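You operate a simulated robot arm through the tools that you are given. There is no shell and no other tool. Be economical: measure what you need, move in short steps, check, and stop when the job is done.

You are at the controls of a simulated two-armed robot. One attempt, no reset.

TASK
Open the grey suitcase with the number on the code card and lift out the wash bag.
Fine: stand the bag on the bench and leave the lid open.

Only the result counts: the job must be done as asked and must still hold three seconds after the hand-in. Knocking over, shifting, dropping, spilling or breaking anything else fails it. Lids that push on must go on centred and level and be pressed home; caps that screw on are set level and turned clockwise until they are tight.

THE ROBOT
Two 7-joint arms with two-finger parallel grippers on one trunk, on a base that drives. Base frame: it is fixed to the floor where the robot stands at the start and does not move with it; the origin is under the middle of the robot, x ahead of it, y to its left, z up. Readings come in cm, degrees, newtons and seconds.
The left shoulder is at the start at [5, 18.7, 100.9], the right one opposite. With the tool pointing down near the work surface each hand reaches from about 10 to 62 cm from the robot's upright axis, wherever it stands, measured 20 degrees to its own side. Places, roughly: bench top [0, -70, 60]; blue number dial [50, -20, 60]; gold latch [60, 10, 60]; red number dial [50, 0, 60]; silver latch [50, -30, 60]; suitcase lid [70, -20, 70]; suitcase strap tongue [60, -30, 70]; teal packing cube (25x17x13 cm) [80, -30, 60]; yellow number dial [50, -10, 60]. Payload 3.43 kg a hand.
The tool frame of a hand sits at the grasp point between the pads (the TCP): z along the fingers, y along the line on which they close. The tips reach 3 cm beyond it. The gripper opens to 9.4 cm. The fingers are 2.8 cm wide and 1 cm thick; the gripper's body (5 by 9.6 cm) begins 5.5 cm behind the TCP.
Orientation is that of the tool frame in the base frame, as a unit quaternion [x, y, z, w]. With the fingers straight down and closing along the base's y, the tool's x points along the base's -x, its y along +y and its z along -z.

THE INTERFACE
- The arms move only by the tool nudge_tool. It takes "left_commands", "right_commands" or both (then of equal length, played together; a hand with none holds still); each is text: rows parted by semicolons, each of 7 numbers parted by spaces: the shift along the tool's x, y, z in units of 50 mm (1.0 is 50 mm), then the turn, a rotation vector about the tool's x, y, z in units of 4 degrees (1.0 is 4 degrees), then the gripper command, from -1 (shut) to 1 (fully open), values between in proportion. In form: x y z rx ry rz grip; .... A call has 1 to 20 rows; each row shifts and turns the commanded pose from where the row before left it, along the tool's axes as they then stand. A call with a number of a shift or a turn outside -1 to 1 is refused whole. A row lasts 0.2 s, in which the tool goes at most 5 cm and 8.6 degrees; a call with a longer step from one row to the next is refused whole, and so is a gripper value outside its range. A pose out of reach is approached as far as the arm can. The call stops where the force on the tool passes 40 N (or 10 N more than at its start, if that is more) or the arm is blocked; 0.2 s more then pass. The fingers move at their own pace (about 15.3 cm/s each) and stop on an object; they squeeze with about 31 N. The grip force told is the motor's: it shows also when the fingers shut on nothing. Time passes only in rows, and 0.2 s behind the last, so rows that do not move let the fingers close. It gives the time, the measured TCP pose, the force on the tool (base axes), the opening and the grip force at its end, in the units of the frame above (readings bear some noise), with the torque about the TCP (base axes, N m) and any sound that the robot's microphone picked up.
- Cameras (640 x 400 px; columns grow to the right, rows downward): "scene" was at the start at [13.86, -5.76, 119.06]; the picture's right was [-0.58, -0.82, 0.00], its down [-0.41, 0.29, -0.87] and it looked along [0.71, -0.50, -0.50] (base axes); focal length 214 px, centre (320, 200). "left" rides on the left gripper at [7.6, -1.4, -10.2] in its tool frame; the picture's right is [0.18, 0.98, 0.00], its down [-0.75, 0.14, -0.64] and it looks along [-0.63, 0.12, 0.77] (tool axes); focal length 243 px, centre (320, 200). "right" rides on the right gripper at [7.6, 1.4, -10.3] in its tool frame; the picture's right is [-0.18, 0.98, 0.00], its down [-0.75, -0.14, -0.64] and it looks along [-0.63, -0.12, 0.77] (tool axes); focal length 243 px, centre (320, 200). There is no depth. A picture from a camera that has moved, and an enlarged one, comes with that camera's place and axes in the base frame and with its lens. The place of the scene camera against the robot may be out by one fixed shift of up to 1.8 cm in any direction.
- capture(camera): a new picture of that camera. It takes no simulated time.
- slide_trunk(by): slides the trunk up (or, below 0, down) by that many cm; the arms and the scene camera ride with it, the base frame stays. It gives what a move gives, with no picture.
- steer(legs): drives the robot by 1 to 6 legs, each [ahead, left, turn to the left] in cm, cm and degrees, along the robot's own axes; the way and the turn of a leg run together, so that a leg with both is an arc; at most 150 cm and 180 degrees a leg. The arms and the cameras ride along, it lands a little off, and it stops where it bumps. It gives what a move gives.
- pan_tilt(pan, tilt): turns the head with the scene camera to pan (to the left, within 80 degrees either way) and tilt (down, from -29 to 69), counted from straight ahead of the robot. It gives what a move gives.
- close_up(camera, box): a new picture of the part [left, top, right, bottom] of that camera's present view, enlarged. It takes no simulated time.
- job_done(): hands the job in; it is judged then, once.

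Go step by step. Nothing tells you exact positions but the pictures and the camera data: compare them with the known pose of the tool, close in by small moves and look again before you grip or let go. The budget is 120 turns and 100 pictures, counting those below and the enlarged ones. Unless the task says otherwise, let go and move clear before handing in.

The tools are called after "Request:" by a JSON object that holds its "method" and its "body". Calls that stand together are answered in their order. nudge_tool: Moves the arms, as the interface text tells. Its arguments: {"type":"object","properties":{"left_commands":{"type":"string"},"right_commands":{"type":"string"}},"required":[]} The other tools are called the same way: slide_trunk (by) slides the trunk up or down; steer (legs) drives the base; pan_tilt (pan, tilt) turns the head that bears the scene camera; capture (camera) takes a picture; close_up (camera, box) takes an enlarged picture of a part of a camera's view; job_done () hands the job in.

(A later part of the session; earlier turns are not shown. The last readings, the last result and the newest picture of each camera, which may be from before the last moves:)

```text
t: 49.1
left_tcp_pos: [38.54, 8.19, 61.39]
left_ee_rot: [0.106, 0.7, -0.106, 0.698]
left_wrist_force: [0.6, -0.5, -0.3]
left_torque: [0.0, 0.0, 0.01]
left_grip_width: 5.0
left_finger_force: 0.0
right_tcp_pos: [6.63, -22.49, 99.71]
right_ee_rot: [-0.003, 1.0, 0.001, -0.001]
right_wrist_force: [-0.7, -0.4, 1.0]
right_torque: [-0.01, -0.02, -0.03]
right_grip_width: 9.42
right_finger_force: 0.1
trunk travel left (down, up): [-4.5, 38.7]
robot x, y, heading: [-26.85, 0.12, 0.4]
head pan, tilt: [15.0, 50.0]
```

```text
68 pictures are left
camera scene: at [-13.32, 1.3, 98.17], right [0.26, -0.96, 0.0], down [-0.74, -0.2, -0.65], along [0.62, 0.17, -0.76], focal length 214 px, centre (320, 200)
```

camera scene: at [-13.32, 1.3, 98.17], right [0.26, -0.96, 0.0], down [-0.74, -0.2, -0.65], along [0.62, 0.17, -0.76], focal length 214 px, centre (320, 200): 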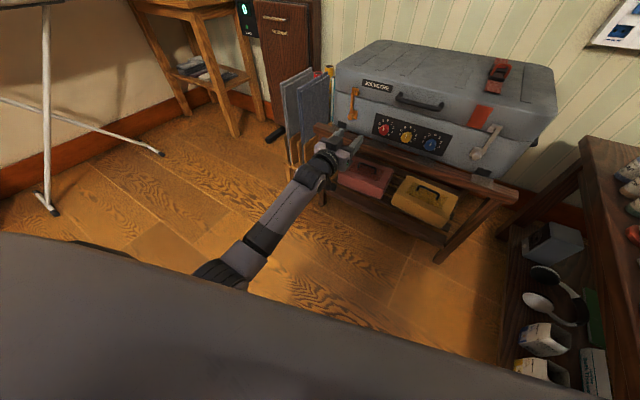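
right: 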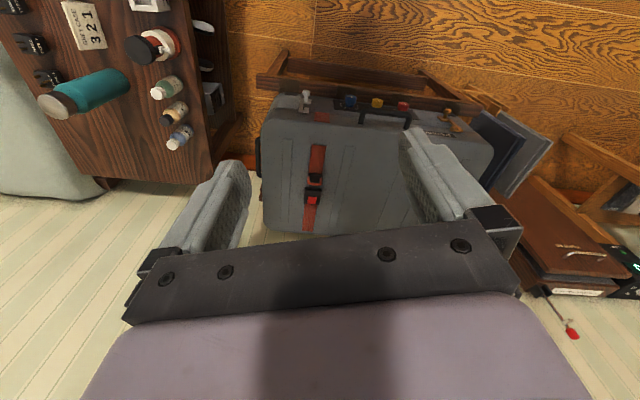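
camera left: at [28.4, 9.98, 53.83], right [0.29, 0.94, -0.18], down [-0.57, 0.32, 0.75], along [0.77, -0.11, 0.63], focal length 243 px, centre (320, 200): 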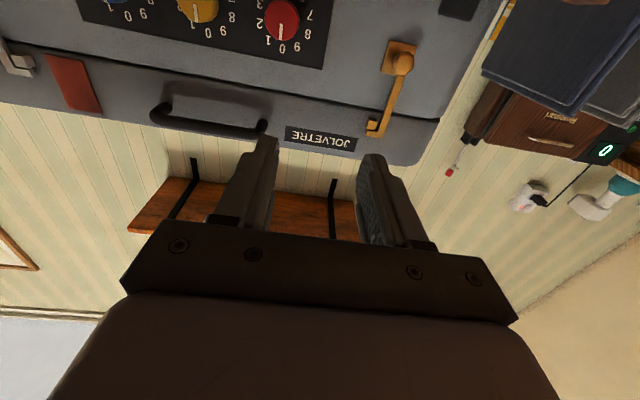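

Request:
{"method": "steer", "body": {"legs": [[9, 0, 0]]}}

Request:
{"method": "nudge_tool", "body": {"left_commands": "0.35 -0.5 0 0 0 0 0.06;0.35 -0.5 0 0 0 0 0.06;0.36 -0.5 0 0 0 0 0.06;0 0 0 0 0 0 0.06"}}

Request:
{"method": "capture", "body": {"camera": "left"}}

```text
t: 50.2
left_tcp_pos: [47.48, 8.47, 61.42]
left_ee_rot: [0.107, 0.699, -0.107, 0.699]
left_wrist_force: [1.2, -1.3, -0.1]
left_torque: [0.02, -0.01, 0.03]
left_grip_width: 4.98
left_finger_force: 0.1
right_tcp_pos: [15.55, -22.46, 99.82]
right_ee_rot: [-0.002, 1.0, 0.003, 0.0]
right_wrist_force: [0.7, -0.2, -0.9]
right_torque: [0.01, 0.01, -0.02]
right_grip_width: 9.4
right_finger_force: 0.1
trunk travel left (down, up): [-4.5, 38.7]
robot x, y, heading: [-18.14, 0.11, 0.0]
head pan, tilt: [15.0, 50.0]
```

```text
t: 51.4
left_tcp_pos: [47.0, 6.88, 55.0]
left_ee_rot: [0.129, 0.7, -0.05, 0.701]
left_wrist_force: [0.2, 0.3, 0.5]
left_torque: [0.04, -0.04, -0.01]
left_grip_width: 4.97
left_finger_force: 0.0
right_tcp_pos: [15.46, -22.51, 99.63]
right_ee_rot: [-0.001, 1.0, 0.003, 0.001]
right_wrist_force: [-0.2, 0.7, -0.4]
right_torque: [0.02, -0.02, 0.01]
right_grip_width: 9.4
right_finger_force: 0.0
trunk travel left (down, up): [-4.5, 38.7]
robot x, y, heading: [-18.31, 0.32, 0.1]
head pan, tilt: [15.0, 50.0]
stopped in row 4 (left hand): the arm was blocked; the commanded pose is now the measured one
```

```text
67 pictures are left
camera left: at [36.88, 8.97, 47.45], right [0.25, 0.97, -0.07], down [-0.6, 0.21, 0.77], along [0.76, -0.15, 0.63], focal length 243 px, centre (320, 200)
```

left: 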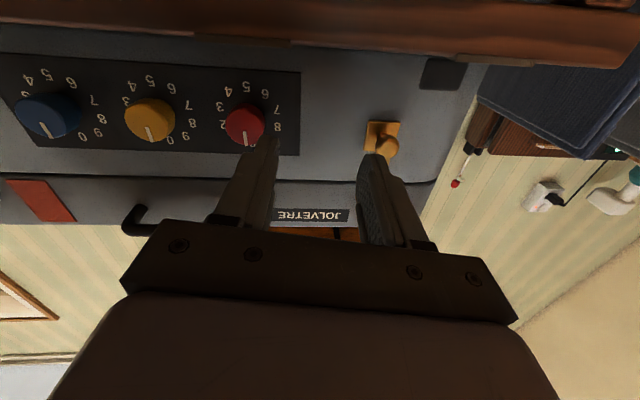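

The arm is blocked when reaching inward at this yaw. I'll back off, raise the trunk a bit, and drive round to stand square to the case with the left shoulder behind the dials.

Request:
{"method": "steer", "body": {"legs": [[-9, 0, 0], [0, 0, -17.6], [0, 12.7, 0]]}}

Request:
{"method": "slide_trunk", "body": {"by": 10}}

Request:
{"method": "nudge_tool", "body": {"left_commands": "0 0 0 -0.8 0 0 0.06;0 0 0 -0.8 0 0 0.06;0 0 0 -0.8 0 0 0.06;0 0 0 -0.8 0 0 0.06;0 0 0 -0.8 0 0 0.06;0 0 0 0 0 0 0.06"}}

Request:
{"method": "capture", "body": {"camera": "left"}}

```text
t: 54.3
left_tcp_pos: [40.8, -0.36, 55.02]
left_ee_rot: [0.231, 0.673, -0.154, 0.686]
left_wrist_force: [0.2, 0.5, 0.0]
left_torque: [-0.03, 0.0, 0.01]
left_grip_width: 4.97
left_finger_force: 0.1
right_tcp_pos: [2.08, -19.15, 99.92]
right_ee_rot: [0.147, 0.989, 0.002, 0.0]
right_wrist_force: [1.3, -0.6, -0.1]
right_torque: [0.01, 0.01, -0.01]
right_grip_width: 9.39
right_finger_force: 0.0
trunk travel left (down, up): [-4.5, 38.7]
robot x, y, heading: [-23.4, 12.18, -16.8]
head pan, tilt: [15.0, 50.0]
```

```text
t: 55.7
left_tcp_pos: [40.98, -0.37, 64.9]
left_ee_rot: [0.23, 0.674, -0.154, 0.685]
left_wrist_force: [0.0, -0.4, -0.2]
left_torque: [0.04, -0.01, -0.04]
left_grip_width: 4.99
left_finger_force: 0.0
right_tcp_pos: [2.52, -19.01, 109.76]
right_ee_rot: [0.148, 0.989, 0.001, -0.001]
right_wrist_force: [-0.2, -0.7, -0.9]
right_torque: [-0.02, -0.01, 0.05]
right_grip_width: 9.41
right_finger_force: 0.1
trunk travel left (down, up): [-14.5, 28.7]
robot x, y, heading: [-23.53, 12.57, -16.9]
head pan, tilt: [15.0, 50.0]
```

```text
t: 56.3
left_tcp_pos: [44.39, 7.67, 62.69]
left_ee_rot: [0.22, 0.68, -0.036, 0.699]
left_wrist_force: [0.3, -0.3, 0.3]
left_torque: [-0.03, 0.0, -0.01]
left_grip_width: 4.97
left_finger_force: 0.0
right_tcp_pos: [2.26, -19.0, 109.85]
right_ee_rot: [0.148, 0.989, 0.001, -0.002]
right_wrist_force: [-0.4, -0.4, -0.2]
right_torque: [0.01, 0.01, -0.01]
right_grip_width: 9.42
right_finger_force: 0.1
trunk travel left (down, up): [-14.5, 28.7]
robot x, y, heading: [-23.31, 12.19, -17.1]
head pan, tilt: [15.0, 50.0]
stopped in row 3 (left hand): the arm was blocked; the commanded pose is now the measured one
```

```text
66 pictures are left
camera left: at [34.95, 12.17, 55.02], right [0.36, 0.93, 0.07], down [-0.61, 0.17, 0.78], along [0.71, -0.32, 0.62], focal length 243 px, centre (320, 200)
```

left: 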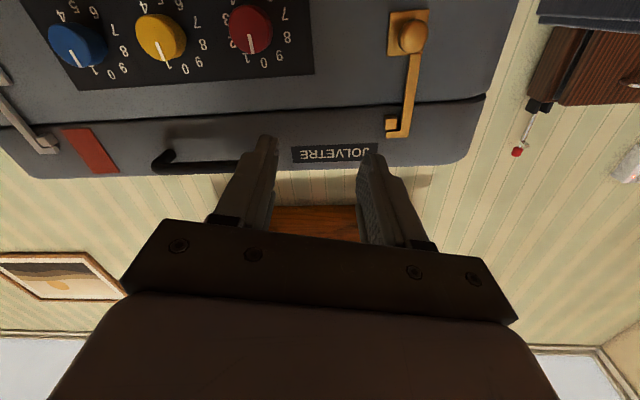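

The left arm is in a poor elbow configuration from that forced spin. The right arm is still in its clean pose, so I'll tilt the right hand forward in free space and see how it behaves.

Request:
{"method": "nudge_tool", "body": {"right_commands": "0 0 0.3 0 -1 0 0.06;0 0 0.3 0 -1 0 0.06;0 0 0.3 0 -1 0 0.06;0 0 0.3 0 -1 0 0.06;0 0 0.3 0 -1 0 0.06;0 0 0.3 0 -1 0 0.06;0 0 0.3 0 -1 0 0.06;0 0 0.3 0 -1 0 0.06;0 0 0.3 0 -1 0 0.06;0 0 0.3 0 -1 0 0.06;0 0 0.3 0 -1 0 0.06;0 0 0.3 0 -1 0 0.06;0 0 0.3 0 -1 0 0.06;0 0 0.3 0 -1 0 0.06;0 0 0.3 0 -1 0 0.06;0 0 0.3 0 -1 0 0.06;0 0 0.3 0 -1 0 0.06;0 0 0.3 0 -1 0 0.06;0 0 0.3 0 -1 0 0.06;0 0 0.3 0 -1 0 0.06"}}

Request:
{"method": "pan_tilt", "body": {"pan": 0, "tilt": 45}}

Request:
{"method": "capture", "body": {"camera": "scene"}}

```text
t: 60.5
left_tcp_pos: [44.37, 7.74, 62.52]
left_ee_rot: [0.22, 0.68, -0.037, 0.699]
left_wrist_force: [0.6, 0.4, 0.1]
left_torque: [-0.02, -0.01, -0.01]
left_grip_width: 5.0
left_finger_force: 0.0
right_tcp_pos: [16.94, -22.12, 88.57]
right_ee_rot: [0.108, 0.787, -0.08, 0.602]
right_wrist_force: [0.4, -0.1, -0.2]
right_torque: [0.01, 0.04, 0.02]
right_grip_width: 4.97
right_finger_force: 0.0
right hand out of reach, approached as far as the arm can: row 19, 20
trunk travel left (down, up): [-14.5, 28.7]
robot x, y, heading: [-23.25, 12.05, -16.8]
head pan, tilt: [15.0, 50.0]
```

```text
t: 61.3
left_tcp_pos: [44.35, 7.72, 62.49]
left_ee_rot: [0.219, 0.68, -0.036, 0.699]
left_wrist_force: [-0.5, 0.7, -0.1]
left_torque: [-0.02, 0.02, -0.01]
left_grip_width: 4.95
left_finger_force: 0.0
right_tcp_pos: [17.04, -22.12, 88.68]
right_ee_rot: [0.108, 0.788, -0.08, 0.601]
right_wrist_force: [-0.4, -0.2, 0.5]
right_torque: [0.02, 0.01, 0.02]
right_grip_width: 4.99
right_finger_force: 0.0
trunk travel left (down, up): [-14.5, 28.7]
robot x, y, heading: [-23.24, 12.53, -16.9]
head pan, tilt: [0.0, 45.0]
```

```text
65 pictures are left
camera scene: at [-9.38, 7.64, 108.79], right [-0.29, -0.96, 0.0], down [-0.68, 0.2, -0.71], along [0.68, -0.2, -0.71], focal length 214 px, centre (320, 200)
```

scene: 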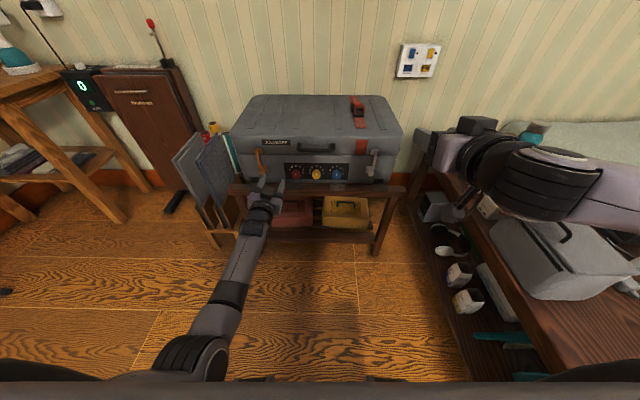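

The right arm behaves, so I'll finish its tilt and bring it ahead, left and down in stages, watching its elbow near the bench.

Request:
{"method": "nudge_tool", "body": {"right_commands": "0 0 0.8 0 0 0 0.06;0 0 0.8 0 -1 0 0.06;0 0.3 0.8 0 -1 0 0.06;0 0.6 0.4 0 -0.4 0 0.06;0.3 0.6 0 0 0 0 0.06;0.6 0.6 0 0 0 0 0.06;0.6 0.6 0 0 0 0 0.06;0.6 0.3 0 0 0 0 0.06;0 0 0 0 0 0 0.06"}}

Request:
{"method": "capture", "body": {"camera": "scene"}}

```text
t: 63.3
left_tcp_pos: [44.3, 7.69, 62.68]
left_ee_rot: [0.219, 0.68, -0.037, 0.699]
left_wrist_force: [0.9, -0.1, -0.5]
left_torque: [-0.03, -0.02, 0.03]
left_grip_width: 4.95
left_finger_force: 0.1
right_tcp_pos: [29.46, -7.89, 77.39]
right_ee_rot: [0.1, 0.756, -0.08, 0.642]
right_wrist_force: [-0.7, 0.6, -0.9]
right_torque: [-0.02, -0.01, -0.01]
right_grip_width: 4.98
right_finger_force: 0.1
right hand out of reach, approached as far as the arm can: row 2, 3
trunk travel left (down, up): [-14.5, 28.7]
robot x, y, heading: [-23.63, 12.17, -16.6]
head pan, tilt: [0.0, 45.0]
```

```text
64 pictures are left
camera scene: at [-9.38, 7.63, 108.8], right [-0.29, -0.96, 0.0], down [-0.68, 0.2, -0.71], along [0.68, -0.2, -0.71], focal length 214 px, centre (320, 200)
```

scene: 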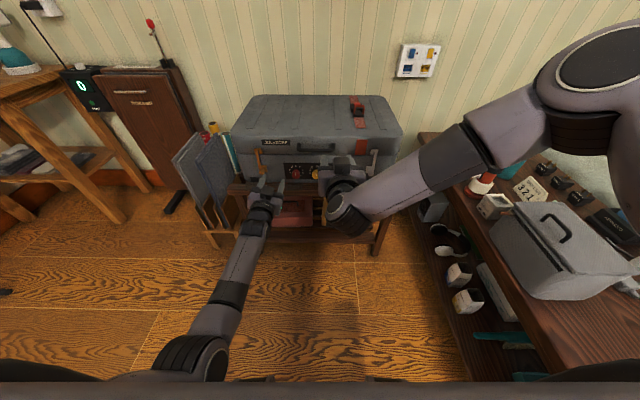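

Request:
{"method": "nudge_tool", "body": {"right_commands": "0.5 0 0.1 0.25 -0.6 0 0.06;0.5 0 0.1 0.25 -0.6 0 0.06;0.5 -0.1 0 0.25 -0.6 0 0.06;0.5 -0.1 0 0 -0.55 0 0.06;0.7 -0.1 0 0 0 0 0.06;0.7 -0.1 0 0 0 0 0.06;0.6 0 0 0 0 0 0.06;0 0 0 0 0 0 0.06"}}

Request:
{"method": "capture", "body": {"camera": "right"}}

Request:
{"method": "capture", "body": {"camera": "scene"}}

```text
t: 65.1
left_tcp_pos: [44.5, 7.88, 62.54]
left_ee_rot: [0.22, 0.68, -0.038, 0.699]
left_wrist_force: [0.7, -0.3, -0.9]
left_torque: [0.01, 0.0, 0.0]
left_grip_width: 4.98
left_finger_force: 0.1
right_tcp_pos: [28.23, -1.15, 66.88]
right_ee_rot: [0.113, 0.701, -0.111, 0.696]
right_wrist_force: [0.3, -0.2, 0.1]
right_torque: [-0.01, -0.01, 0.0]
right_grip_width: 4.96
right_finger_force: 0.2
right hand out of reach, approached as far as the arm can: row 3, 4, 5, 6, 7
trunk travel left (down, up): [-14.5, 28.7]
robot x, y, heading: [-23.37, 12.07, -17.0]
head pan, tilt: [0.0, 45.0]
```

```text
63 pictures are left
camera right: at [18.89, 3.34, 59.39], right [0.31, 0.93, 0.19], down [-0.65, 0.06, 0.76], along [0.7, -0.35, 0.62], focal length 243 px, centre (320, 200)
```

right: 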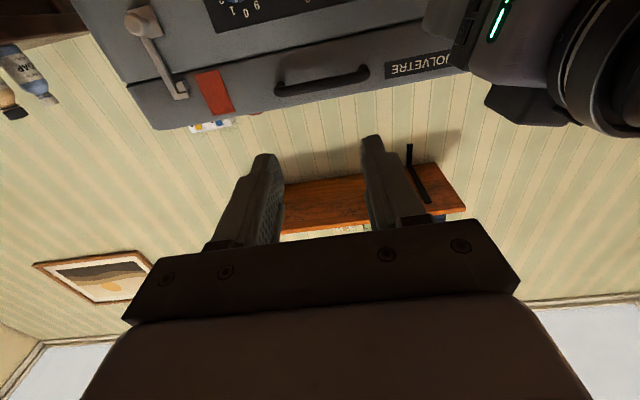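

```text
62 pictures are left
camera scene: at [-9.38, 7.63, 108.8], right [-0.29, -0.96, 0.0], down [-0.68, 0.2, -0.71], along [0.68, -0.2, -0.71], focal length 214 px, centre (320, 200)
```

scene: 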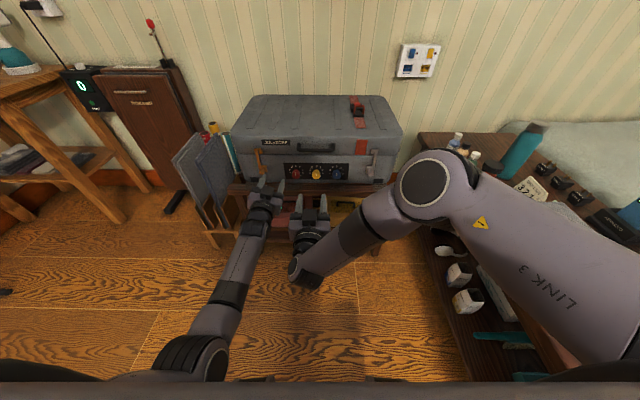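

Request:
{"method": "nudge_tool", "body": {"right_commands": "0 -0.3 0.8 0 0 0 0.06;0 -0.3 0.8 0 0 0 0.06;0 -0.3 0.8 0 0 0 0.06;0.4 -0.2 0.3 0 0 0 0.06;0.5 -0.2 0 0 0 0 0.06;0.5 0 0 0 0 0 0.06;0.5 0 0 0 0 0 0.06;0 0 0 0 0 0 0.06"}}

Request:
{"method": "capture", "body": {"camera": "scene"}}

```text
t: 66.9
left_tcp_pos: [44.37, 7.82, 62.56]
left_ee_rot: [0.219, 0.68, -0.037, 0.699]
left_wrist_force: [0.7, -0.3, -1.4]
left_torque: [0.04, 0.01, -0.01]
left_grip_width: 4.99
left_finger_force: 0.1
right_tcp_pos: [38.83, -2.46, 68.82]
right_ee_rot: [0.113, 0.702, -0.111, 0.694]
right_wrist_force: [-0.3, -0.1, -0.4]
right_torque: [0.02, 0.06, 0.03]
right_grip_width: 5.01
right_finger_force: 0.0
right hand out of reach, approached as far as the arm can: row 1, 2, 3, 4, 5, 6, 7
trunk travel left (down, up): [-14.5, 28.7]
robot x, y, heading: [-23.64, 12.51, -16.9]
head pan, tilt: [0.0, 45.0]
```

```text
61 pictures are left
camera scene: at [-9.38, 7.63, 108.8], right [-0.29, -0.96, 0.0], down [-0.68, 0.2, -0.71], along [0.68, -0.2, -0.71], focal length 214 px, centre (320, 200)
```

scene: 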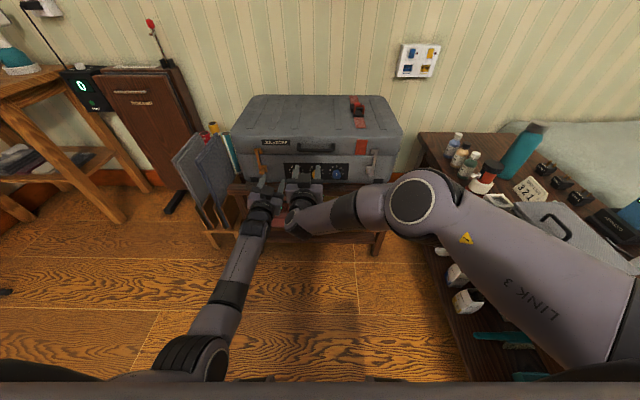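

I'll use the left arm in its present elbow-down pose and let the base do the positioning. First the right arm goes up and out of the way.

Request:
{"method": "nudge_tool", "body": {"right_commands": "-0.5 -0.4 0 0 0 0 0.06;-0.5 -0.6 0 0 0 0 0.06;-0.6 -0.6 0 0 0 0 0.06;-0.6 -0.6 0 0 0 0 0.06;-0.6 -0.6 -0.3 0 0 0 0.06;-0.6 -0.3 -0.6 0 0 0 0.06;-0.6 0 -0.6 0 0 0 0.06;-0.6 0 -0.4 0 0 0 0.06;0 0 0 0 0 0 0.06"}}

Request:
{"method": "nudge_tool", "body": {"left_commands": "0 0 0 0 0 -1 0.06;0 0 0 0 0 -1 0.06;0 0 0 0 0 -1 0.06;0 0 0 0 0 -0.7 0.06;0 0 0 -0.4 0 0 0.06;0 0 0 -0.4 0 0 0.06;0 0 0 0 0 0 0.06"}}

Request:
{"method": "capture", "body": {"camera": "scene"}}

```text
t: 68.9
left_tcp_pos: [44.26, 7.78, 62.62]
left_ee_rot: [0.221, 0.68, -0.038, 0.698]
left_wrist_force: [-0.2, 0.0, -0.2]
left_torque: [-0.01, 0.01, 0.0]
left_grip_width: 4.99
left_finger_force: 0.1
right_tcp_pos: [24.98, -13.2, 92.63]
right_ee_rot: [0.109, 0.698, -0.108, 0.699]
right_wrist_force: [-0.1, -0.2, -0.1]
right_torque: [0.04, 0.01, -0.01]
right_grip_width: 5.0
right_finger_force: 0.1
right hand out of reach, approached as far as the arm can: row 4, 5
trunk travel left (down, up): [-14.5, 28.7]
robot x, y, heading: [-23.65, 11.93, -16.3]
head pan, tilt: [0.0, 45.0]
```

```text
t: 70.7
left_tcp_pos: [45.65, 11.34, 61.96]
left_ee_rot: [0.124, 0.704, -0.074, 0.695]
left_wrist_force: [0.1, 0.3, -0.2]
left_torque: [-0.03, -0.01, 0.0]
left_grip_width: 4.95
left_finger_force: 0.1
right_tcp_pos: [24.98, -13.18, 92.55]
right_ee_rot: [0.109, 0.698, -0.108, 0.699]
right_wrist_force: [0.8, -0.3, 0.5]
right_torque: [0.0, 0.0, -0.02]
right_grip_width: 5.0
right_finger_force: 0.0
trunk travel left (down, up): [-14.5, 28.7]
robot x, y, heading: [-23.3, 12.61, -16.9]
head pan, tilt: [0.0, 45.0]
stopped in row 7 (left hand): the arm was blocked; the commanded pose is now the measured one
```

```text
60 pictures are left
camera scene: at [-9.38, 7.63, 108.8], right [-0.29, -0.96, 0.0], down [-0.68, 0.2, -0.71], along [0.68, -0.2, -0.71], focal length 214 px, centre (320, 200)
```

scene: 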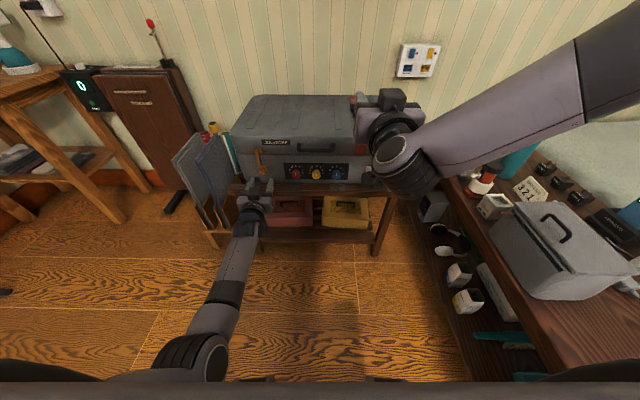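

The left arm keeps hitting the robot's own body. I'll try the right arm in a straighter reach, straight ahead of its own shoulder, after backing the base 8 cm for room.

Request:
{"method": "steer", "body": {"legs": [[-8, 0, 0]]}}

Request:
{"method": "nudge_tool", "body": {"right_commands": "0 -0.3 0.8 0 0 0 0.06;0 -0.3 0.8 0 0 0 0.06;0 -0.4 0.8 0 0 0 0.06;0.5 0 0.5 0 0 0 0.06;0.6 0 0 0 0 0 0.06;0.6 0 0 0 0 0 0.06;0.6 0 0 0 0 0 0.06;0.6 0 0 0 0 0 0.06;0.6 0 0 0 0 0 0.06;0 0 0 0 0 0 0.06"}}

Request:
{"method": "capture", "body": {"camera": "scene"}}

```text
t: 71.8
left_tcp_pos: [38.1, 13.52, 61.91]
left_ee_rot: [0.123, 0.704, -0.075, 0.695]
left_wrist_force: [-0.8, -0.7, -1.0]
left_torque: [0.0, 0.0, 0.0]
left_grip_width: 4.97
left_finger_force: 0.1
right_tcp_pos: [17.43, -10.88, 92.55]
right_ee_rot: [0.109, 0.699, -0.109, 0.699]
right_wrist_force: [-0.1, 0.4, 0.1]
right_torque: [0.04, 0.0, 0.02]
right_grip_width: 4.96
right_finger_force: 0.0
trunk travel left (down, up): [-14.5, 28.7]
robot x, y, heading: [-31.21, 14.08, -16.7]
head pan, tilt: [0.0, 45.0]
```

```text
t: 74.0
left_tcp_pos: [38.21, 13.59, 61.99]
left_ee_rot: [0.124, 0.704, -0.075, 0.695]
left_wrist_force: [0.2, -0.2, 0.5]
left_torque: [-0.03, 0.02, -0.01]
left_grip_width: 4.96
left_finger_force: 0.1
right_tcp_pos: [32.06, -11.81, 81.08]
right_ee_rot: [0.113, 0.7, -0.112, 0.696]
right_wrist_force: [0.2, -0.6, 0.1]
right_torque: [0.0, 0.03, -0.02]
right_grip_width: 4.96
right_finger_force: 0.0
right hand out of reach, approached as far as the arm can: row 3, 4, 5, 6, 7, 8, 9
trunk travel left (down, up): [-14.5, 28.7]
robot x, y, heading: [-31.16, 14.79, -16.7]
head pan, tilt: [0.0, 45.0]
```

```text
59 pictures are left
camera scene: at [-16.86, 9.88, 108.8], right [-0.29, -0.96, 0.0], down [-0.68, 0.2, -0.71], along [0.68, -0.2, -0.71], focal length 214 px, centre (320, 200)
```

scene: 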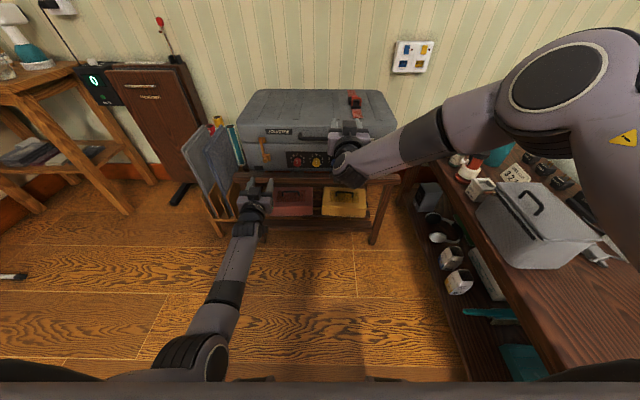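

The left hand is now aligned and straight ahead of its shoulder. I'll test how far it can roll there.

Request:
{"method": "nudge_tool", "body": {"left_commands": "0 0 0 0 0 -1 0.06;0 0 0 0 0 -1 0.06;0 0 0 0 0 -1 0.06;0 0 0 0 0 -1 0.06;0 0 0 0 0 -1 0.06;0 0 0 0 0 -1 0.06;0 0 0 0 0 -1 0.06;0 0 0 0 0 -1 0.06;0 0 0 0 0 -1 0.06;0 0 0 0 0 -1 0.06;0 0 0 0 0 -1 0.06;0 0 0 0 0 -1 0.06;0 0 0 0 0 -1 0.06;0 0 0 0 0 -1 0.06;0 0 0 0 0 0 0.06"}}

Request:
{"method": "nudge_tool", "body": {"right_commands": "-0.5 -0.6 -0.4 0 0 0 0.06;-0.5 -0.6 -0.4 0 0 0 0.06;-0.6 -0.4 -0.4 0 0 0 0.06;-0.6 -0.2 -0.4 0 0 0 0.06;-0.6 -0.2 -0.4 0 0 0 0.06;0 0 0 0 0 0 0.06"}}

```text
t: 77.2
left_tcp_pos: [38.05, 13.41, 61.89]
left_ee_rot: [-0.222, 0.68, -0.393, 0.578]
left_wrist_force: [-0.9, 0.1, 0.4]
left_torque: [-0.01, 0.03, 0.01]
left_grip_width: 4.98
left_finger_force: 0.0
right_tcp_pos: [32.13, -11.83, 81.17]
right_ee_rot: [0.113, 0.701, -0.111, 0.696]
right_wrist_force: [0.4, 0.1, 0.3]
right_torque: [0.02, 0.03, -0.02]
right_grip_width: 4.99
right_finger_force: 0.0
trunk travel left (down, up): [-14.5, 28.7]
robot x, y, heading: [-30.73, 14.34, -17.1]
head pan, tilt: [0.0, 45.0]
```

```text
t: 78.6
left_tcp_pos: [38.03, 13.46, 61.98]
left_ee_rot: [-0.221, 0.68, -0.392, 0.579]
left_wrist_force: [-0.6, -0.7, 0.0]
left_torque: [0.02, 0.01, 0.0]
left_grip_width: 4.97
left_finger_force: 0.0
right_tcp_pos: [19.84, -16.6, 96.12]
right_ee_rot: [0.11, 0.698, -0.109, 0.699]
right_wrist_force: [0.4, 0.8, -0.1]
right_torque: [-0.01, 0.02, -0.01]
right_grip_width: 4.97
right_finger_force: 0.0
right hand out of reach, approached as far as the arm can: row 1, 2
trunk travel left (down, up): [-14.5, 28.7]
robot x, y, heading: [-30.95, 14.45, -16.8]
head pan, tilt: [0.0, 45.0]
```

The left hand rolls freely there. Before using the base and trunk to position it, I'll check the right elbow's clearance over the bench.

Request:
{"method": "pan_tilt", "body": {"pan": -45, "tilt": 35}}

Request:
{"method": "capture", "body": {"camera": "scene"}}

```text
t: 79.7
left_tcp_pos: [38.05, 13.62, 61.87]
left_ee_rot: [-0.221, 0.68, -0.393, 0.578]
left_wrist_force: [-0.5, 0.1, -0.6]
left_torque: [-0.01, -0.01, 0.01]
left_grip_width: 4.97
left_finger_force: 0.0
right_tcp_pos: [19.89, -16.55, 96.13]
right_ee_rot: [0.11, 0.698, -0.108, 0.699]
right_wrist_force: [0.2, 0.7, -0.1]
right_torque: [-0.02, 0.0, -0.01]
right_grip_width: 5.0
right_finger_force: 0.0
trunk travel left (down, up): [-14.5, 28.7]
robot x, y, heading: [-30.94, 14.26, -16.7]
head pan, tilt: [-45.0, 35.0]
```

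```text
58 pictures are left
camera scene: at [-20.48, 4.47, 110.28], right [-0.88, -0.47, 0.0], down [-0.27, 0.51, -0.82], along [0.39, -0.72, -0.57], focal length 214 px, centre (320, 200)
```

scene: 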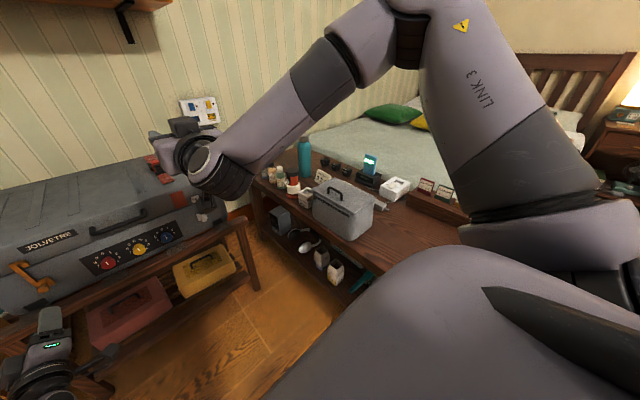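

The right elbow is high and clear. I'll lower the trunk and drive so the left hand comes in front of the red dial.

Request:
{"method": "slide_trunk", "body": {"by": -5.8}}

Request:
{"method": "steer", "body": {"legs": [[0, -9.5, 0], [10, 0, 0]]}}

Request:
{"method": "capture", "body": {"camera": "left"}}

```text
t: 80.7
left_tcp_pos: [38.07, 13.46, 56.18]
left_ee_rot: [-0.221, 0.68, -0.393, 0.579]
left_wrist_force: [0.2, -0.4, 0.4]
left_torque: [-0.02, -0.01, 0.01]
left_grip_width: 4.97
left_finger_force: 0.1
right_tcp_pos: [19.89, -16.42, 90.28]
right_ee_rot: [0.109, 0.698, -0.108, 0.699]
right_wrist_force: [0.5, 0.7, -0.3]
right_torque: [0.0, -0.04, 0.01]
right_grip_width: 4.98
right_finger_force: 0.1
trunk travel left (down, up): [-8.7, 34.5]
robot x, y, heading: [-30.88, 14.61, -16.5]
head pan, tilt: [-45.0, 35.0]
```

```text
t: 82.5
left_tcp_pos: [44.81, 1.65, 56.06]
left_ee_rot: [-0.221, 0.679, -0.393, 0.579]
left_wrist_force: [-0.7, 0.3, 0.0]
left_torque: [0.01, 0.01, 0.02]
left_grip_width: 4.97
left_finger_force: 0.0
right_tcp_pos: [26.64, -28.52, 90.28]
right_ee_rot: [0.109, 0.699, -0.109, 0.699]
right_wrist_force: [-0.6, -0.4, -0.4]
right_torque: [-0.01, 0.0, -0.01]
right_grip_width: 5.0
right_finger_force: 0.0
trunk travel left (down, up): [-8.7, 34.5]
robot x, y, heading: [-24.14, 2.02, -17.0]
head pan, tilt: [-45.0, 35.0]
```

```text
57 pictures are left
camera left: at [33.08, -2.06, 52.75], right [0.11, 0.44, -0.89], down [-0.42, 0.83, 0.36], along [0.9, 0.34, 0.28], focal length 243 px, centre (320, 200)
```

left: 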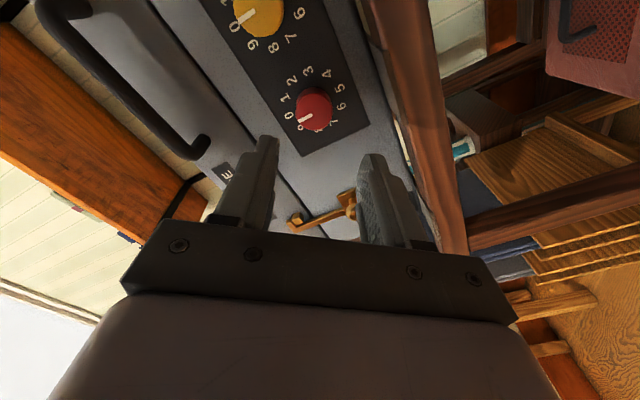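

Request:
{"method": "nudge_tool", "body": {"left_commands": "0.05 -0.11 0 0 0 0 0.06;0 0 0.4 0 0 0 0.06;0 0 0.4 0 0 0 0.06;0 0 0 0 0 0 0.06"}}

Request:
{"method": "capture", "body": {"camera": "left"}}

```text
t: 83.5
left_tcp_pos: [48.64, 0.05, 56.11]
left_ee_rot: [-0.223, 0.679, -0.392, 0.579]
left_wrist_force: [-0.1, -0.6, 0.0]
left_torque: [-0.01, 0.01, 0.03]
left_grip_width: 4.98
left_finger_force: 0.0
right_tcp_pos: [26.59, -28.5, 90.33]
right_ee_rot: [0.109, 0.699, -0.108, 0.699]
right_wrist_force: [0.8, 0.4, 0.0]
right_torque: [0.03, 0.02, 0.03]
right_grip_width: 4.96
right_finger_force: 0.0
trunk travel left (down, up): [-8.7, 34.5]
robot x, y, heading: [-24.16, 2.72, -16.5]
head pan, tilt: [-45.0, 35.0]
```

```text
56 pictures are left
camera left: at [36.85, -3.72, 52.87], right [0.11, 0.44, -0.89], down [-0.42, 0.83, 0.36], along [0.9, 0.34, 0.28], focal length 243 px, centre (320, 200)
```

left: 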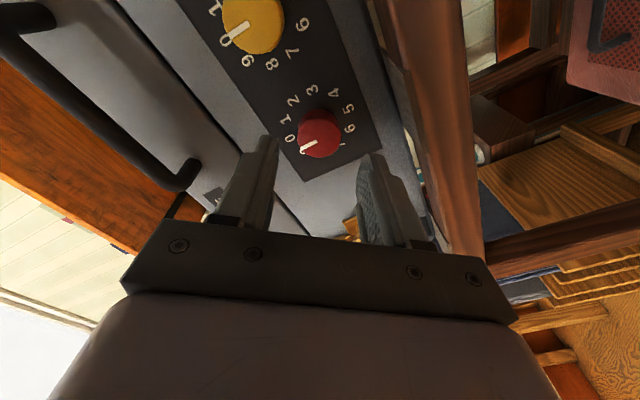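

Request:
{"method": "close_up", "body": {"camera": "left", "box": [190, 0, 390, 190]}}

```text
2.11 times, centred on (290, 95) of left
camera zoom: at [36.85, -3.72, 52.87], right [0.11, 0.44, -0.89], down [-0.42, 0.83, 0.36], along [0.9, 0.34, 0.28], focal length 511 px, centre (383, 421)
```

zoom: 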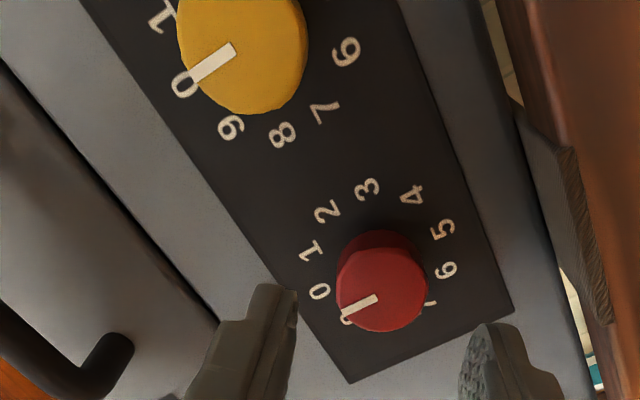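

Centred. The arm is nearly extended, so I'll drive the base 4 cm ahead.

Request:
{"method": "steer", "body": {"legs": [[4, 0, 0]]}}

Request:
{"method": "capture", "body": {"camera": "left"}}

```text
t: 84.4
left_tcp_pos: [52.24, -1.11, 56.19]
left_ee_rot: [-0.222, 0.68, -0.392, 0.579]
left_wrist_force: [-0.7, -0.7, 0.8]
left_torque: [-0.03, -0.01, -0.02]
left_grip_width: 4.99
left_finger_force: 0.2
right_tcp_pos: [30.28, -29.7, 90.36]
right_ee_rot: [0.109, 0.699, -0.108, 0.699]
right_wrist_force: [1.2, -0.4, -0.4]
right_torque: [0.02, 0.03, 0.01]
right_grip_width: 4.97
right_finger_force: 0.1
trunk travel left (down, up): [-8.7, 34.5]
robot x, y, heading: [-20.44, 1.11, -17.0]
head pan, tilt: [-45.0, 35.0]
```

```text
54 pictures are left
camera left: at [40.61, -4.87, 52.87], right [0.11, 0.44, -0.89], down [-0.42, 0.83, 0.36], along [0.9, 0.34, 0.28], focal length 243 px, centre (320, 200)
```

left: 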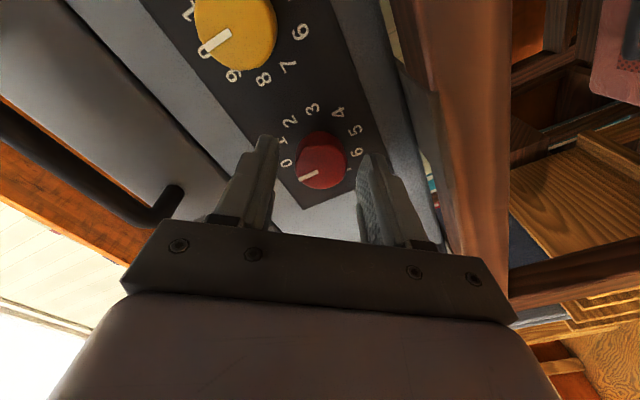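

Request:
{"method": "nudge_tool", "body": {"left_commands": "0 0 0.16 0 0 0 0.06;0 0 0.16 0 0 0 0.06;0 0 0 0 0 0 0.06"}}

Request:
{"method": "capture", "body": {"camera": "left"}}

```text
t: 85.2
left_tcp_pos: [54.09, -1.64, 56.07]
left_ee_rot: [-0.223, 0.68, -0.392, 0.578]
left_wrist_force: [-0.9, 1.2, -0.1]
left_torque: [0.02, 0.02, -0.03]
left_grip_width: 4.98
left_finger_force: 0.1
right_tcp_pos: [30.42, -29.67, 90.28]
right_ee_rot: [0.109, 0.698, -0.108, 0.699]
right_wrist_force: [-0.7, -0.7, 0.2]
right_torque: [-0.02, -0.02, -0.01]
right_grip_width: 5.0
right_finger_force: 0.0
trunk travel left (down, up): [-8.7, 34.5]
robot x, y, heading: [-20.03, 1.44, -16.7]
head pan, tilt: [-45.0, 35.0]
```

```text
53 pictures are left
camera left: at [42.22, -5.29, 52.82], right [0.11, 0.44, -0.89], down [-0.42, 0.83, 0.36], along [0.9, 0.34, 0.28], focal length 243 px, centre (320, 200)
```

left: 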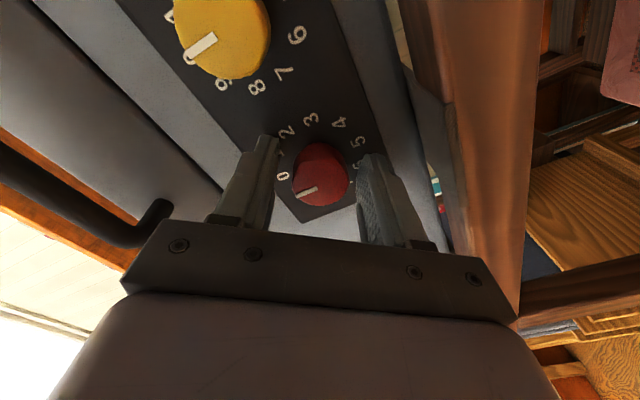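

The knob is between the pads. I'll close on it and start turning clockwise.

Request:
{"method": "nudge_tool", "body": {"left_commands": "0 0 0 0 0 0 -1;0 0 0 0 0 0 -1;0 0 0 0 0 0 -1;0 0 0 0 0 1 -1;0 0 0 0 0 1 -1;0 0 0 0 0 1 -1;0 0 0 0 0 1 -1;0 0 0 0 0 1 -1;0 0 0 0 0 1 -1;0 0 0 0 0 1 -1;0 0 0 0 0 1 -1;0 0 0 0 0 1 -1;0 0 0 0 0 0 -1"}}

Request:
{"method": "close_up", "body": {"camera": "left", "box": [180, 40, 460, 240]}}

```text
t: 88.0
left_tcp_pos: [54.0, -1.48, 56.1]
left_ee_rot: [-0.001, 0.715, -0.194, 0.672]
left_wrist_force: [12.9, 7.8, 0.0]
left_torque: [-0.13, -0.42, -0.12]
left_grip_width: 3.16
left_finger_force: 30.8
right_tcp_pos: [30.33, -29.58, 90.38]
right_ee_rot: [0.109, 0.699, -0.109, 0.699]
right_wrist_force: [-0.2, 0.3, 0.2]
right_torque: [-0.01, 0.02, 0.02]
right_grip_width: 4.99
right_finger_force: 0.1
trunk travel left (down, up): [-8.7, 34.5]
robot x, y, heading: [-20.64, 1.48, -16.9]
head pan, tilt: [-45.0, 35.0]
```

```text
2.00 times, centred on (320, 140) of left
camera zoom: at [43.07, -1.95, 49.39], right [0.24, 0.86, -0.45], down [-0.51, 0.5, 0.7], along [0.83, 0.06, 0.56], focal length 485 px, centre (320, 320)
```

zoom: 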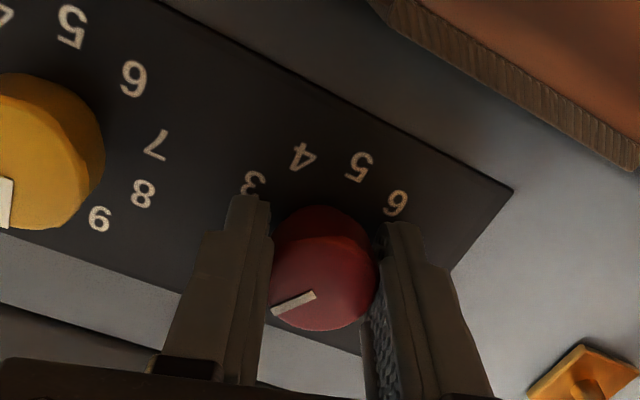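

The knob turns with the hand, now at 1. I'll continue 72° more to 3.

Request:
{"method": "nudge_tool", "body": {"left_commands": "0 0 0 0 0 1 -1;0 0 0 0 0 1 -1;0 0 0 0 0 1 -1;0 0 0 0 0 1 -1;0 0 0 0 0 1 -1;0 0 0 0 0 1 -1;0 0 0 0 0 1 -1;0 0 0 0 0 1 -1;0 0 0 0 0 1 -1;0 0 0 0 0 1 -1;0 0 0 0 0 1 -1;0 0 0 0 0 1 -1;0 0 0 0 0 1 -1;0 0 0 0 0 1 -1;0 0 0 0 0 1 -1;0 0 0 0 0 1 -1;0 0 0 0 0 1 -1;0 0 0 0 0 1 -1;0 0 0 0 0 0 -1"}}

Request:
{"method": "close_up", "body": {"camera": "left", "box": [180, 40, 460, 240]}}

```text
t: 92.0
left_tcp_pos: [53.99, -1.61, 56.16]
left_ee_rot: [0.42, 0.579, 0.238, 0.657]
left_wrist_force: [-8.6, 21.0, -1.0]
left_torque: [0.06, 0.15, 0.41]
left_grip_width: 3.14
left_finger_force: 31.1
right_tcp_pos: [30.29, -29.57, 90.33]
right_ee_rot: [0.108, 0.698, -0.107, 0.699]
right_wrist_force: [0.9, -0.9, 0.3]
right_torque: [0.0, 0.0, -0.01]
right_grip_width: 5.0
right_finger_force: 0.0
trunk travel left (down, up): [-8.7, 34.5]
robot x, y, heading: [-20.5, 1.49, -16.5]
head pan, tilt: [-45.0, 35.0]
```

```text
2.00 times, centred on (320, 140) of left
camera zoom: at [45.59, 6.78, 50.92], right [0.21, 0.67, 0.71], down [-0.76, -0.35, 0.55], along [0.62, -0.65, 0.43], focal length 485 px, centre (320, 320)
```

zoom: 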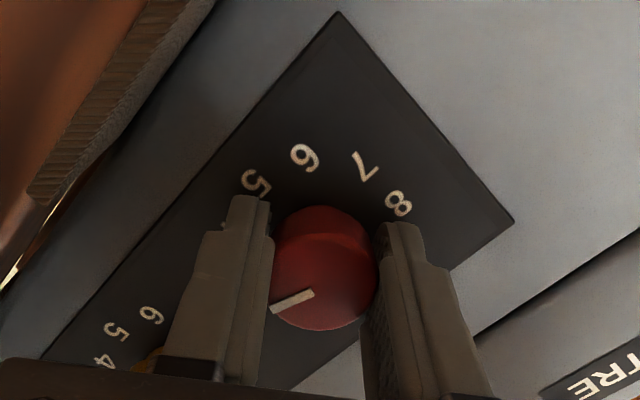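

The red dial turned the full 108°. I'll release and back off with the base, roll the hand back, and check.

Request:
{"method": "nudge_tool", "body": {"left_commands": "0 0 0 0 0 0 0.06;0 0 0 0 0 0 0.06"}}

Request:
{"method": "steer", "body": {"legs": [[-5, 0, 0], [0, -7.8, 0]]}}

Request:
{"method": "nudge_tool", "body": {"left_commands": "0 0 0 0 0 -1 0.06;0 0 0 0 0 -1 0.06;0 0 0 0 0 -1 0.06;0 0 0 0 0 -1 0.06;0 0 0 0 0 -1 0.06;0 0 0 0 0 -1 0.06;0 0 0 0 0 -1 0.06;0 0 0 0 0 -1 0.06;0 0 0 0 0 -1 0.06;0 0 0 0 0 -1 0.06;0 0 0 0 0 -1 0.06;0 0 0 0 0 -1 0.06;0 0 0 0 0 -1 0.06;0 0 0 0 0 -1 0.06;0 0 0 0 0 -1 0.06;0 0 0 0 0 -1 0.06;0 0 0 0 0 -1 0.06;0 0 0 0 0 -1 0.06;0 0 0 0 0 -1 0.06;0 0 0 0 0 -1 0.06"}}

Request:
{"method": "capture", "body": {"camera": "left"}}

```text
t: 92.6
left_tcp_pos: [54.0, -1.78, 56.17]
left_ee_rot: [0.419, 0.578, 0.238, 0.658]
left_wrist_force: [0.5, -0.5, -0.4]
left_torque: [-0.04, 0.01, 0.04]
left_grip_width: 4.98
left_finger_force: 0.1
right_tcp_pos: [30.22, -29.62, 90.39]
right_ee_rot: [0.109, 0.698, -0.108, 0.699]
right_wrist_force: [0.5, 0.0, -0.3]
right_torque: [0.01, -0.03, 0.02]
right_grip_width: 5.0
right_finger_force: 0.0
trunk travel left (down, up): [-8.7, 34.5]
robot x, y, heading: [-20.77, 1.49, -16.6]
head pan, tilt: [-45.0, 35.0]
```

```text
t: 94.2
left_tcp_pos: [46.88, -7.5, 56.21]
left_ee_rot: [0.419, 0.579, 0.238, 0.658]
left_wrist_force: [-0.5, -0.2, -0.7]
left_torque: [-0.03, 0.0, -0.01]
left_grip_width: 4.98
left_finger_force: 0.0
right_tcp_pos: [23.22, -35.52, 90.36]
right_ee_rot: [0.109, 0.699, -0.108, 0.699]
right_wrist_force: [-0.6, -0.2, 0.3]
right_torque: [0.01, -0.01, 0.0]
right_grip_width: 4.99
right_finger_force: 0.0
trunk travel left (down, up): [-8.7, 34.5]
robot x, y, heading: [-27.21, -4.65, -16.6]
head pan, tilt: [-45.0, 35.0]
```

```text
t: 98.4
left_tcp_pos: [46.89, -7.57, 56.14]
left_ee_rot: [-0.051, 0.713, -0.241, 0.656]
left_wrist_force: [0.1, -0.2, -0.7]
left_torque: [0.0, 0.01, -0.01]
left_grip_width: 4.95
left_finger_force: 0.1
right_tcp_pos: [23.26, -35.62, 90.36]
right_ee_rot: [0.109, 0.699, -0.109, 0.699]
right_wrist_force: [-0.3, 0.0, 0.4]
right_torque: [0.04, 0.0, 0.04]
right_grip_width: 4.96
right_finger_force: 0.0
trunk travel left (down, up): [-8.7, 34.5]
robot x, y, heading: [-27.41, -4.73, -16.6]
head pan, tilt: [-45.0, 35.0]
```

```text
50 pictures are left
camera left: at [35.71, -8.84, 50.07], right [0.21, 0.79, -0.57], down [-0.48, 0.59, 0.64], along [0.85, 0.14, 0.51], focal length 243 px, centre (320, 200)
```

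left: 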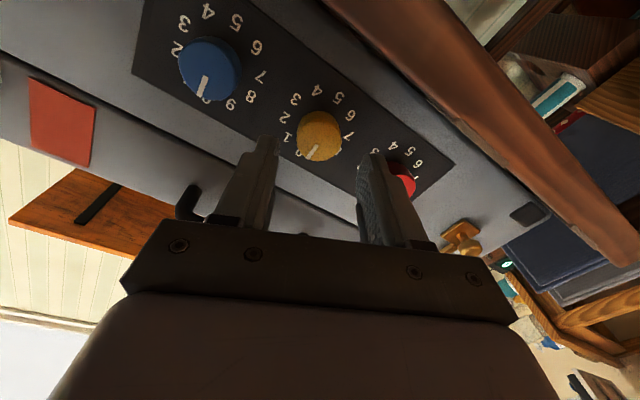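

Yellow is centred on the hand. I'll roll 12° further, drive in 4 cm and check.

Request:
{"method": "nudge_tool", "body": {"left_commands": "0 0 0 0 0 -1 0.06;0 0 0 0 0 -1 0.06;0 0 0 0 0 -1 0.06;0 0 0 0 0 0 0.06"}}

Request:
{"method": "steer", "body": {"legs": [[4, 0, 0]]}}

Request:
{"method": "capture", "body": {"camera": "left"}}

```text
t: 99.4
left_tcp_pos: [46.83, -7.54, 56.28]
left_ee_rot: [-0.126, 0.704, -0.308, 0.628]
left_wrist_force: [0.1, 0.2, -0.7]
left_torque: [0.03, 0.0, -0.02]
left_grip_width: 4.96
left_finger_force: 0.1
right_tcp_pos: [23.3, -35.56, 90.33]
right_ee_rot: [0.11, 0.698, -0.108, 0.699]
right_wrist_force: [0.3, 0.6, 0.6]
right_torque: [0.0, 0.0, -0.02]
right_grip_width: 4.96
right_finger_force: 0.0
trunk travel left (down, up): [-8.7, 34.5]
robot x, y, heading: [-27.28, -4.4, -16.8]
head pan, tilt: [-45.0, 35.0]
```

```text
t: 100.3
left_tcp_pos: [50.67, -8.66, 56.25]
left_ee_rot: [-0.126, 0.704, -0.307, 0.628]
left_wrist_force: [1.0, 0.6, -0.3]
left_torque: [0.0, 0.03, 0.0]
left_grip_width: 5.0
left_finger_force: 0.1
right_tcp_pos: [27.13, -36.58, 90.37]
right_ee_rot: [0.109, 0.698, -0.107, 0.699]
right_wrist_force: [-0.1, 0.0, -0.3]
right_torque: [0.02, 0.02, 0.0]
right_grip_width: 4.99
right_finger_force: 0.1
trunk travel left (down, up): [-8.7, 34.5]
robot x, y, heading: [-23.4, -5.77, -16.8]
head pan, tilt: [-45.0, 35.0]
```

```text
49 pictures are left
camera left: at [39.22, -11.12, 51.13], right [0.17, 0.66, -0.73], down [-0.45, 0.71, 0.54], along [0.88, 0.24, 0.42], focal length 243 px, centre (320, 200)
```

left: 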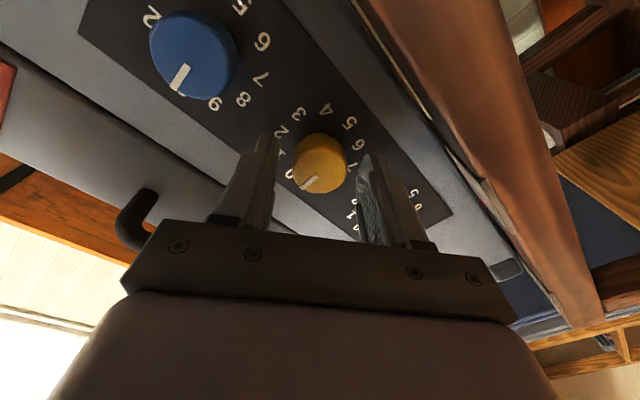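

Request:
{"method": "nudge_tool", "body": {"left_commands": "0 0 0.15 0 0 0 0.06;0 0 0.15 0 0 0 0.06;0 0 0 0 0 0 -1;0 0 0 0 0 0 -1;0 0 0 0 0 0 -1"}}

Request:
{"method": "nudge_tool", "body": {"left_commands": "0 0 0 0 0 1 -1;0 0 0 0 0 1 -1;0 0 0 0 0 1 -1;0 0 0 0 0 1 -1;0 0 0 0 0 1 -1;0 0 0 0 0 1 -1;0 0 0 0 0 1 -1;0 0 0 0 0 1 -1;0 0 0 0 0 1 -1;0 0 0 0 0 1 -1;0 0 0 0 0 1 -1;0 0 0 0 0 1 -1;0 0 0 0 0 1 -1;0 0 0 0 0 1 -1;0 0 0 0 0 1 -1;0 0 0 0 0 1 -1;0 0 0 0 0 1 -1;0 0 0 0 0 1 -1;0 0 0 0 0 0 -1"}}

Request:
{"method": "close_up", "body": {"camera": "left", "box": [180, 40, 460, 240]}}

```text
t: 101.0
left_tcp_pos: [51.63, -9.05, 56.07]
left_ee_rot: [-0.124, 0.703, -0.309, 0.628]
left_wrist_force: [-10.7, 8.0, 0.9]
left_torque: [-0.24, -0.72, -0.2]
left_grip_width: 3.15
left_finger_force: 30.8
right_tcp_pos: [26.99, -36.57, 90.38]
right_ee_rot: [0.108, 0.698, -0.108, 0.699]
right_wrist_force: [-0.1, 0.3, -1.9]
right_torque: [-0.01, 0.01, 0.02]
right_grip_width: 4.98
right_finger_force: 0.1
trunk travel left (down, up): [-8.7, 34.5]
robot x, y, heading: [-24.07, -5.74, -16.7]
head pan, tilt: [-45.0, 35.0]
stopped in row 3 (left hand): the force on the tool passed its limit (the readings are from after the stop); the commanded pose is now the measured one
```

```text
t: 103.3
left_tcp_pos: [51.66, -8.97, 56.17]
left_ee_rot: [0.13, 0.702, -0.069, 0.696]
left_wrist_force: [-6.2, 3.9, 4.0]
left_torque: [0.13, 0.2, -0.47]
left_grip_width: 3.17
left_finger_force: 30.9
right_tcp_pos: [26.94, -36.57, 90.48]
right_ee_rot: [0.108, 0.699, -0.108, 0.699]
right_wrist_force: [-0.5, -0.2, -0.2]
right_torque: [0.0, -0.01, -0.01]
right_grip_width: 4.98
right_finger_force: 0.1
trunk travel left (down, up): [-8.7, 34.5]
robot x, y, heading: [-23.82, -5.8, -16.6]
head pan, tilt: [-45.0, 35.0]
stopped in row 11 (left hand): the force on the tool passed its limit (the readings are from after the stop); the commanded pose is now the measured one
```

```text
2.00 times, centred on (320, 140) of left
camera zoom: at [41.62, -6.8, 48.58], right [0.27, 0.96, -0.1], down [-0.58, 0.25, 0.78], along [0.77, -0.15, 0.62], focal length 485 px, centre (320, 320)
```

zoom: 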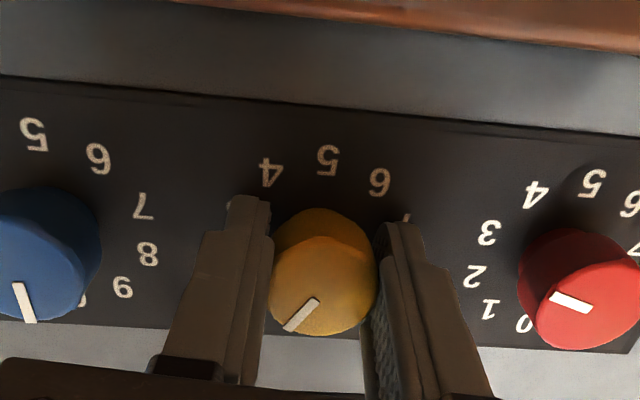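

Red reads 3. Yellow has turned 41° so far, so I'll continue the remaining 31°.

Request:
{"method": "nudge_tool", "body": {"left_commands": "0 0 0 0 0 1 -1;0 0 0 0 0 1 -1;0 0 0 0 0 1 -1;0 0 0 0 0 1 -1;0 0 0 0 0 1 -1;0 0 0 0 0 1 -1;0 0 0 0 0 1 -1;0 0 0 0 0 0.75 -1;0 0 0 0 0 0 -1"}}

Request:
{"method": "close_up", "body": {"camera": "left", "box": [180, 40, 460, 240]}}

```text
t: 105.3
left_tcp_pos: [51.77, -9.01, 56.2]
left_ee_rot: [0.312, 0.643, 0.121, 0.689]
left_wrist_force: [-8.5, 10.0, 3.7]
left_torque: [-0.1, -0.31, -0.17]
left_grip_width: 3.17
left_finger_force: 31.4
right_tcp_pos: [26.94, -36.54, 90.32]
right_ee_rot: [0.107, 0.699, -0.107, 0.699]
right_wrist_force: [-0.2, -0.9, 0.0]
right_torque: [0.0, -0.03, 0.04]
right_grip_width: 4.98
right_finger_force: 0.1
trunk travel left (down, up): [-8.7, 34.5]
robot x, y, heading: [-23.66, -5.64, -16.6]
head pan, tilt: [-45.0, 35.0]
```

```text
2.00 times, centred on (320, 140) of left
camera zoom: at [42.77, -2.86, 49.31], right [0.26, 0.87, 0.42], down [-0.69, -0.14, 0.71], along [0.67, -0.48, 0.57], focal length 485 px, centre (320, 320)
```

zoom: 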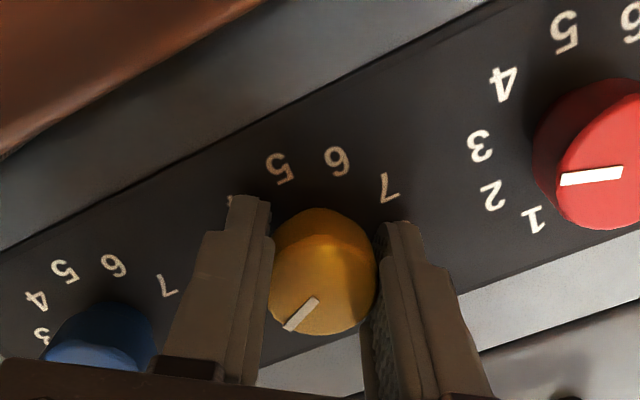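

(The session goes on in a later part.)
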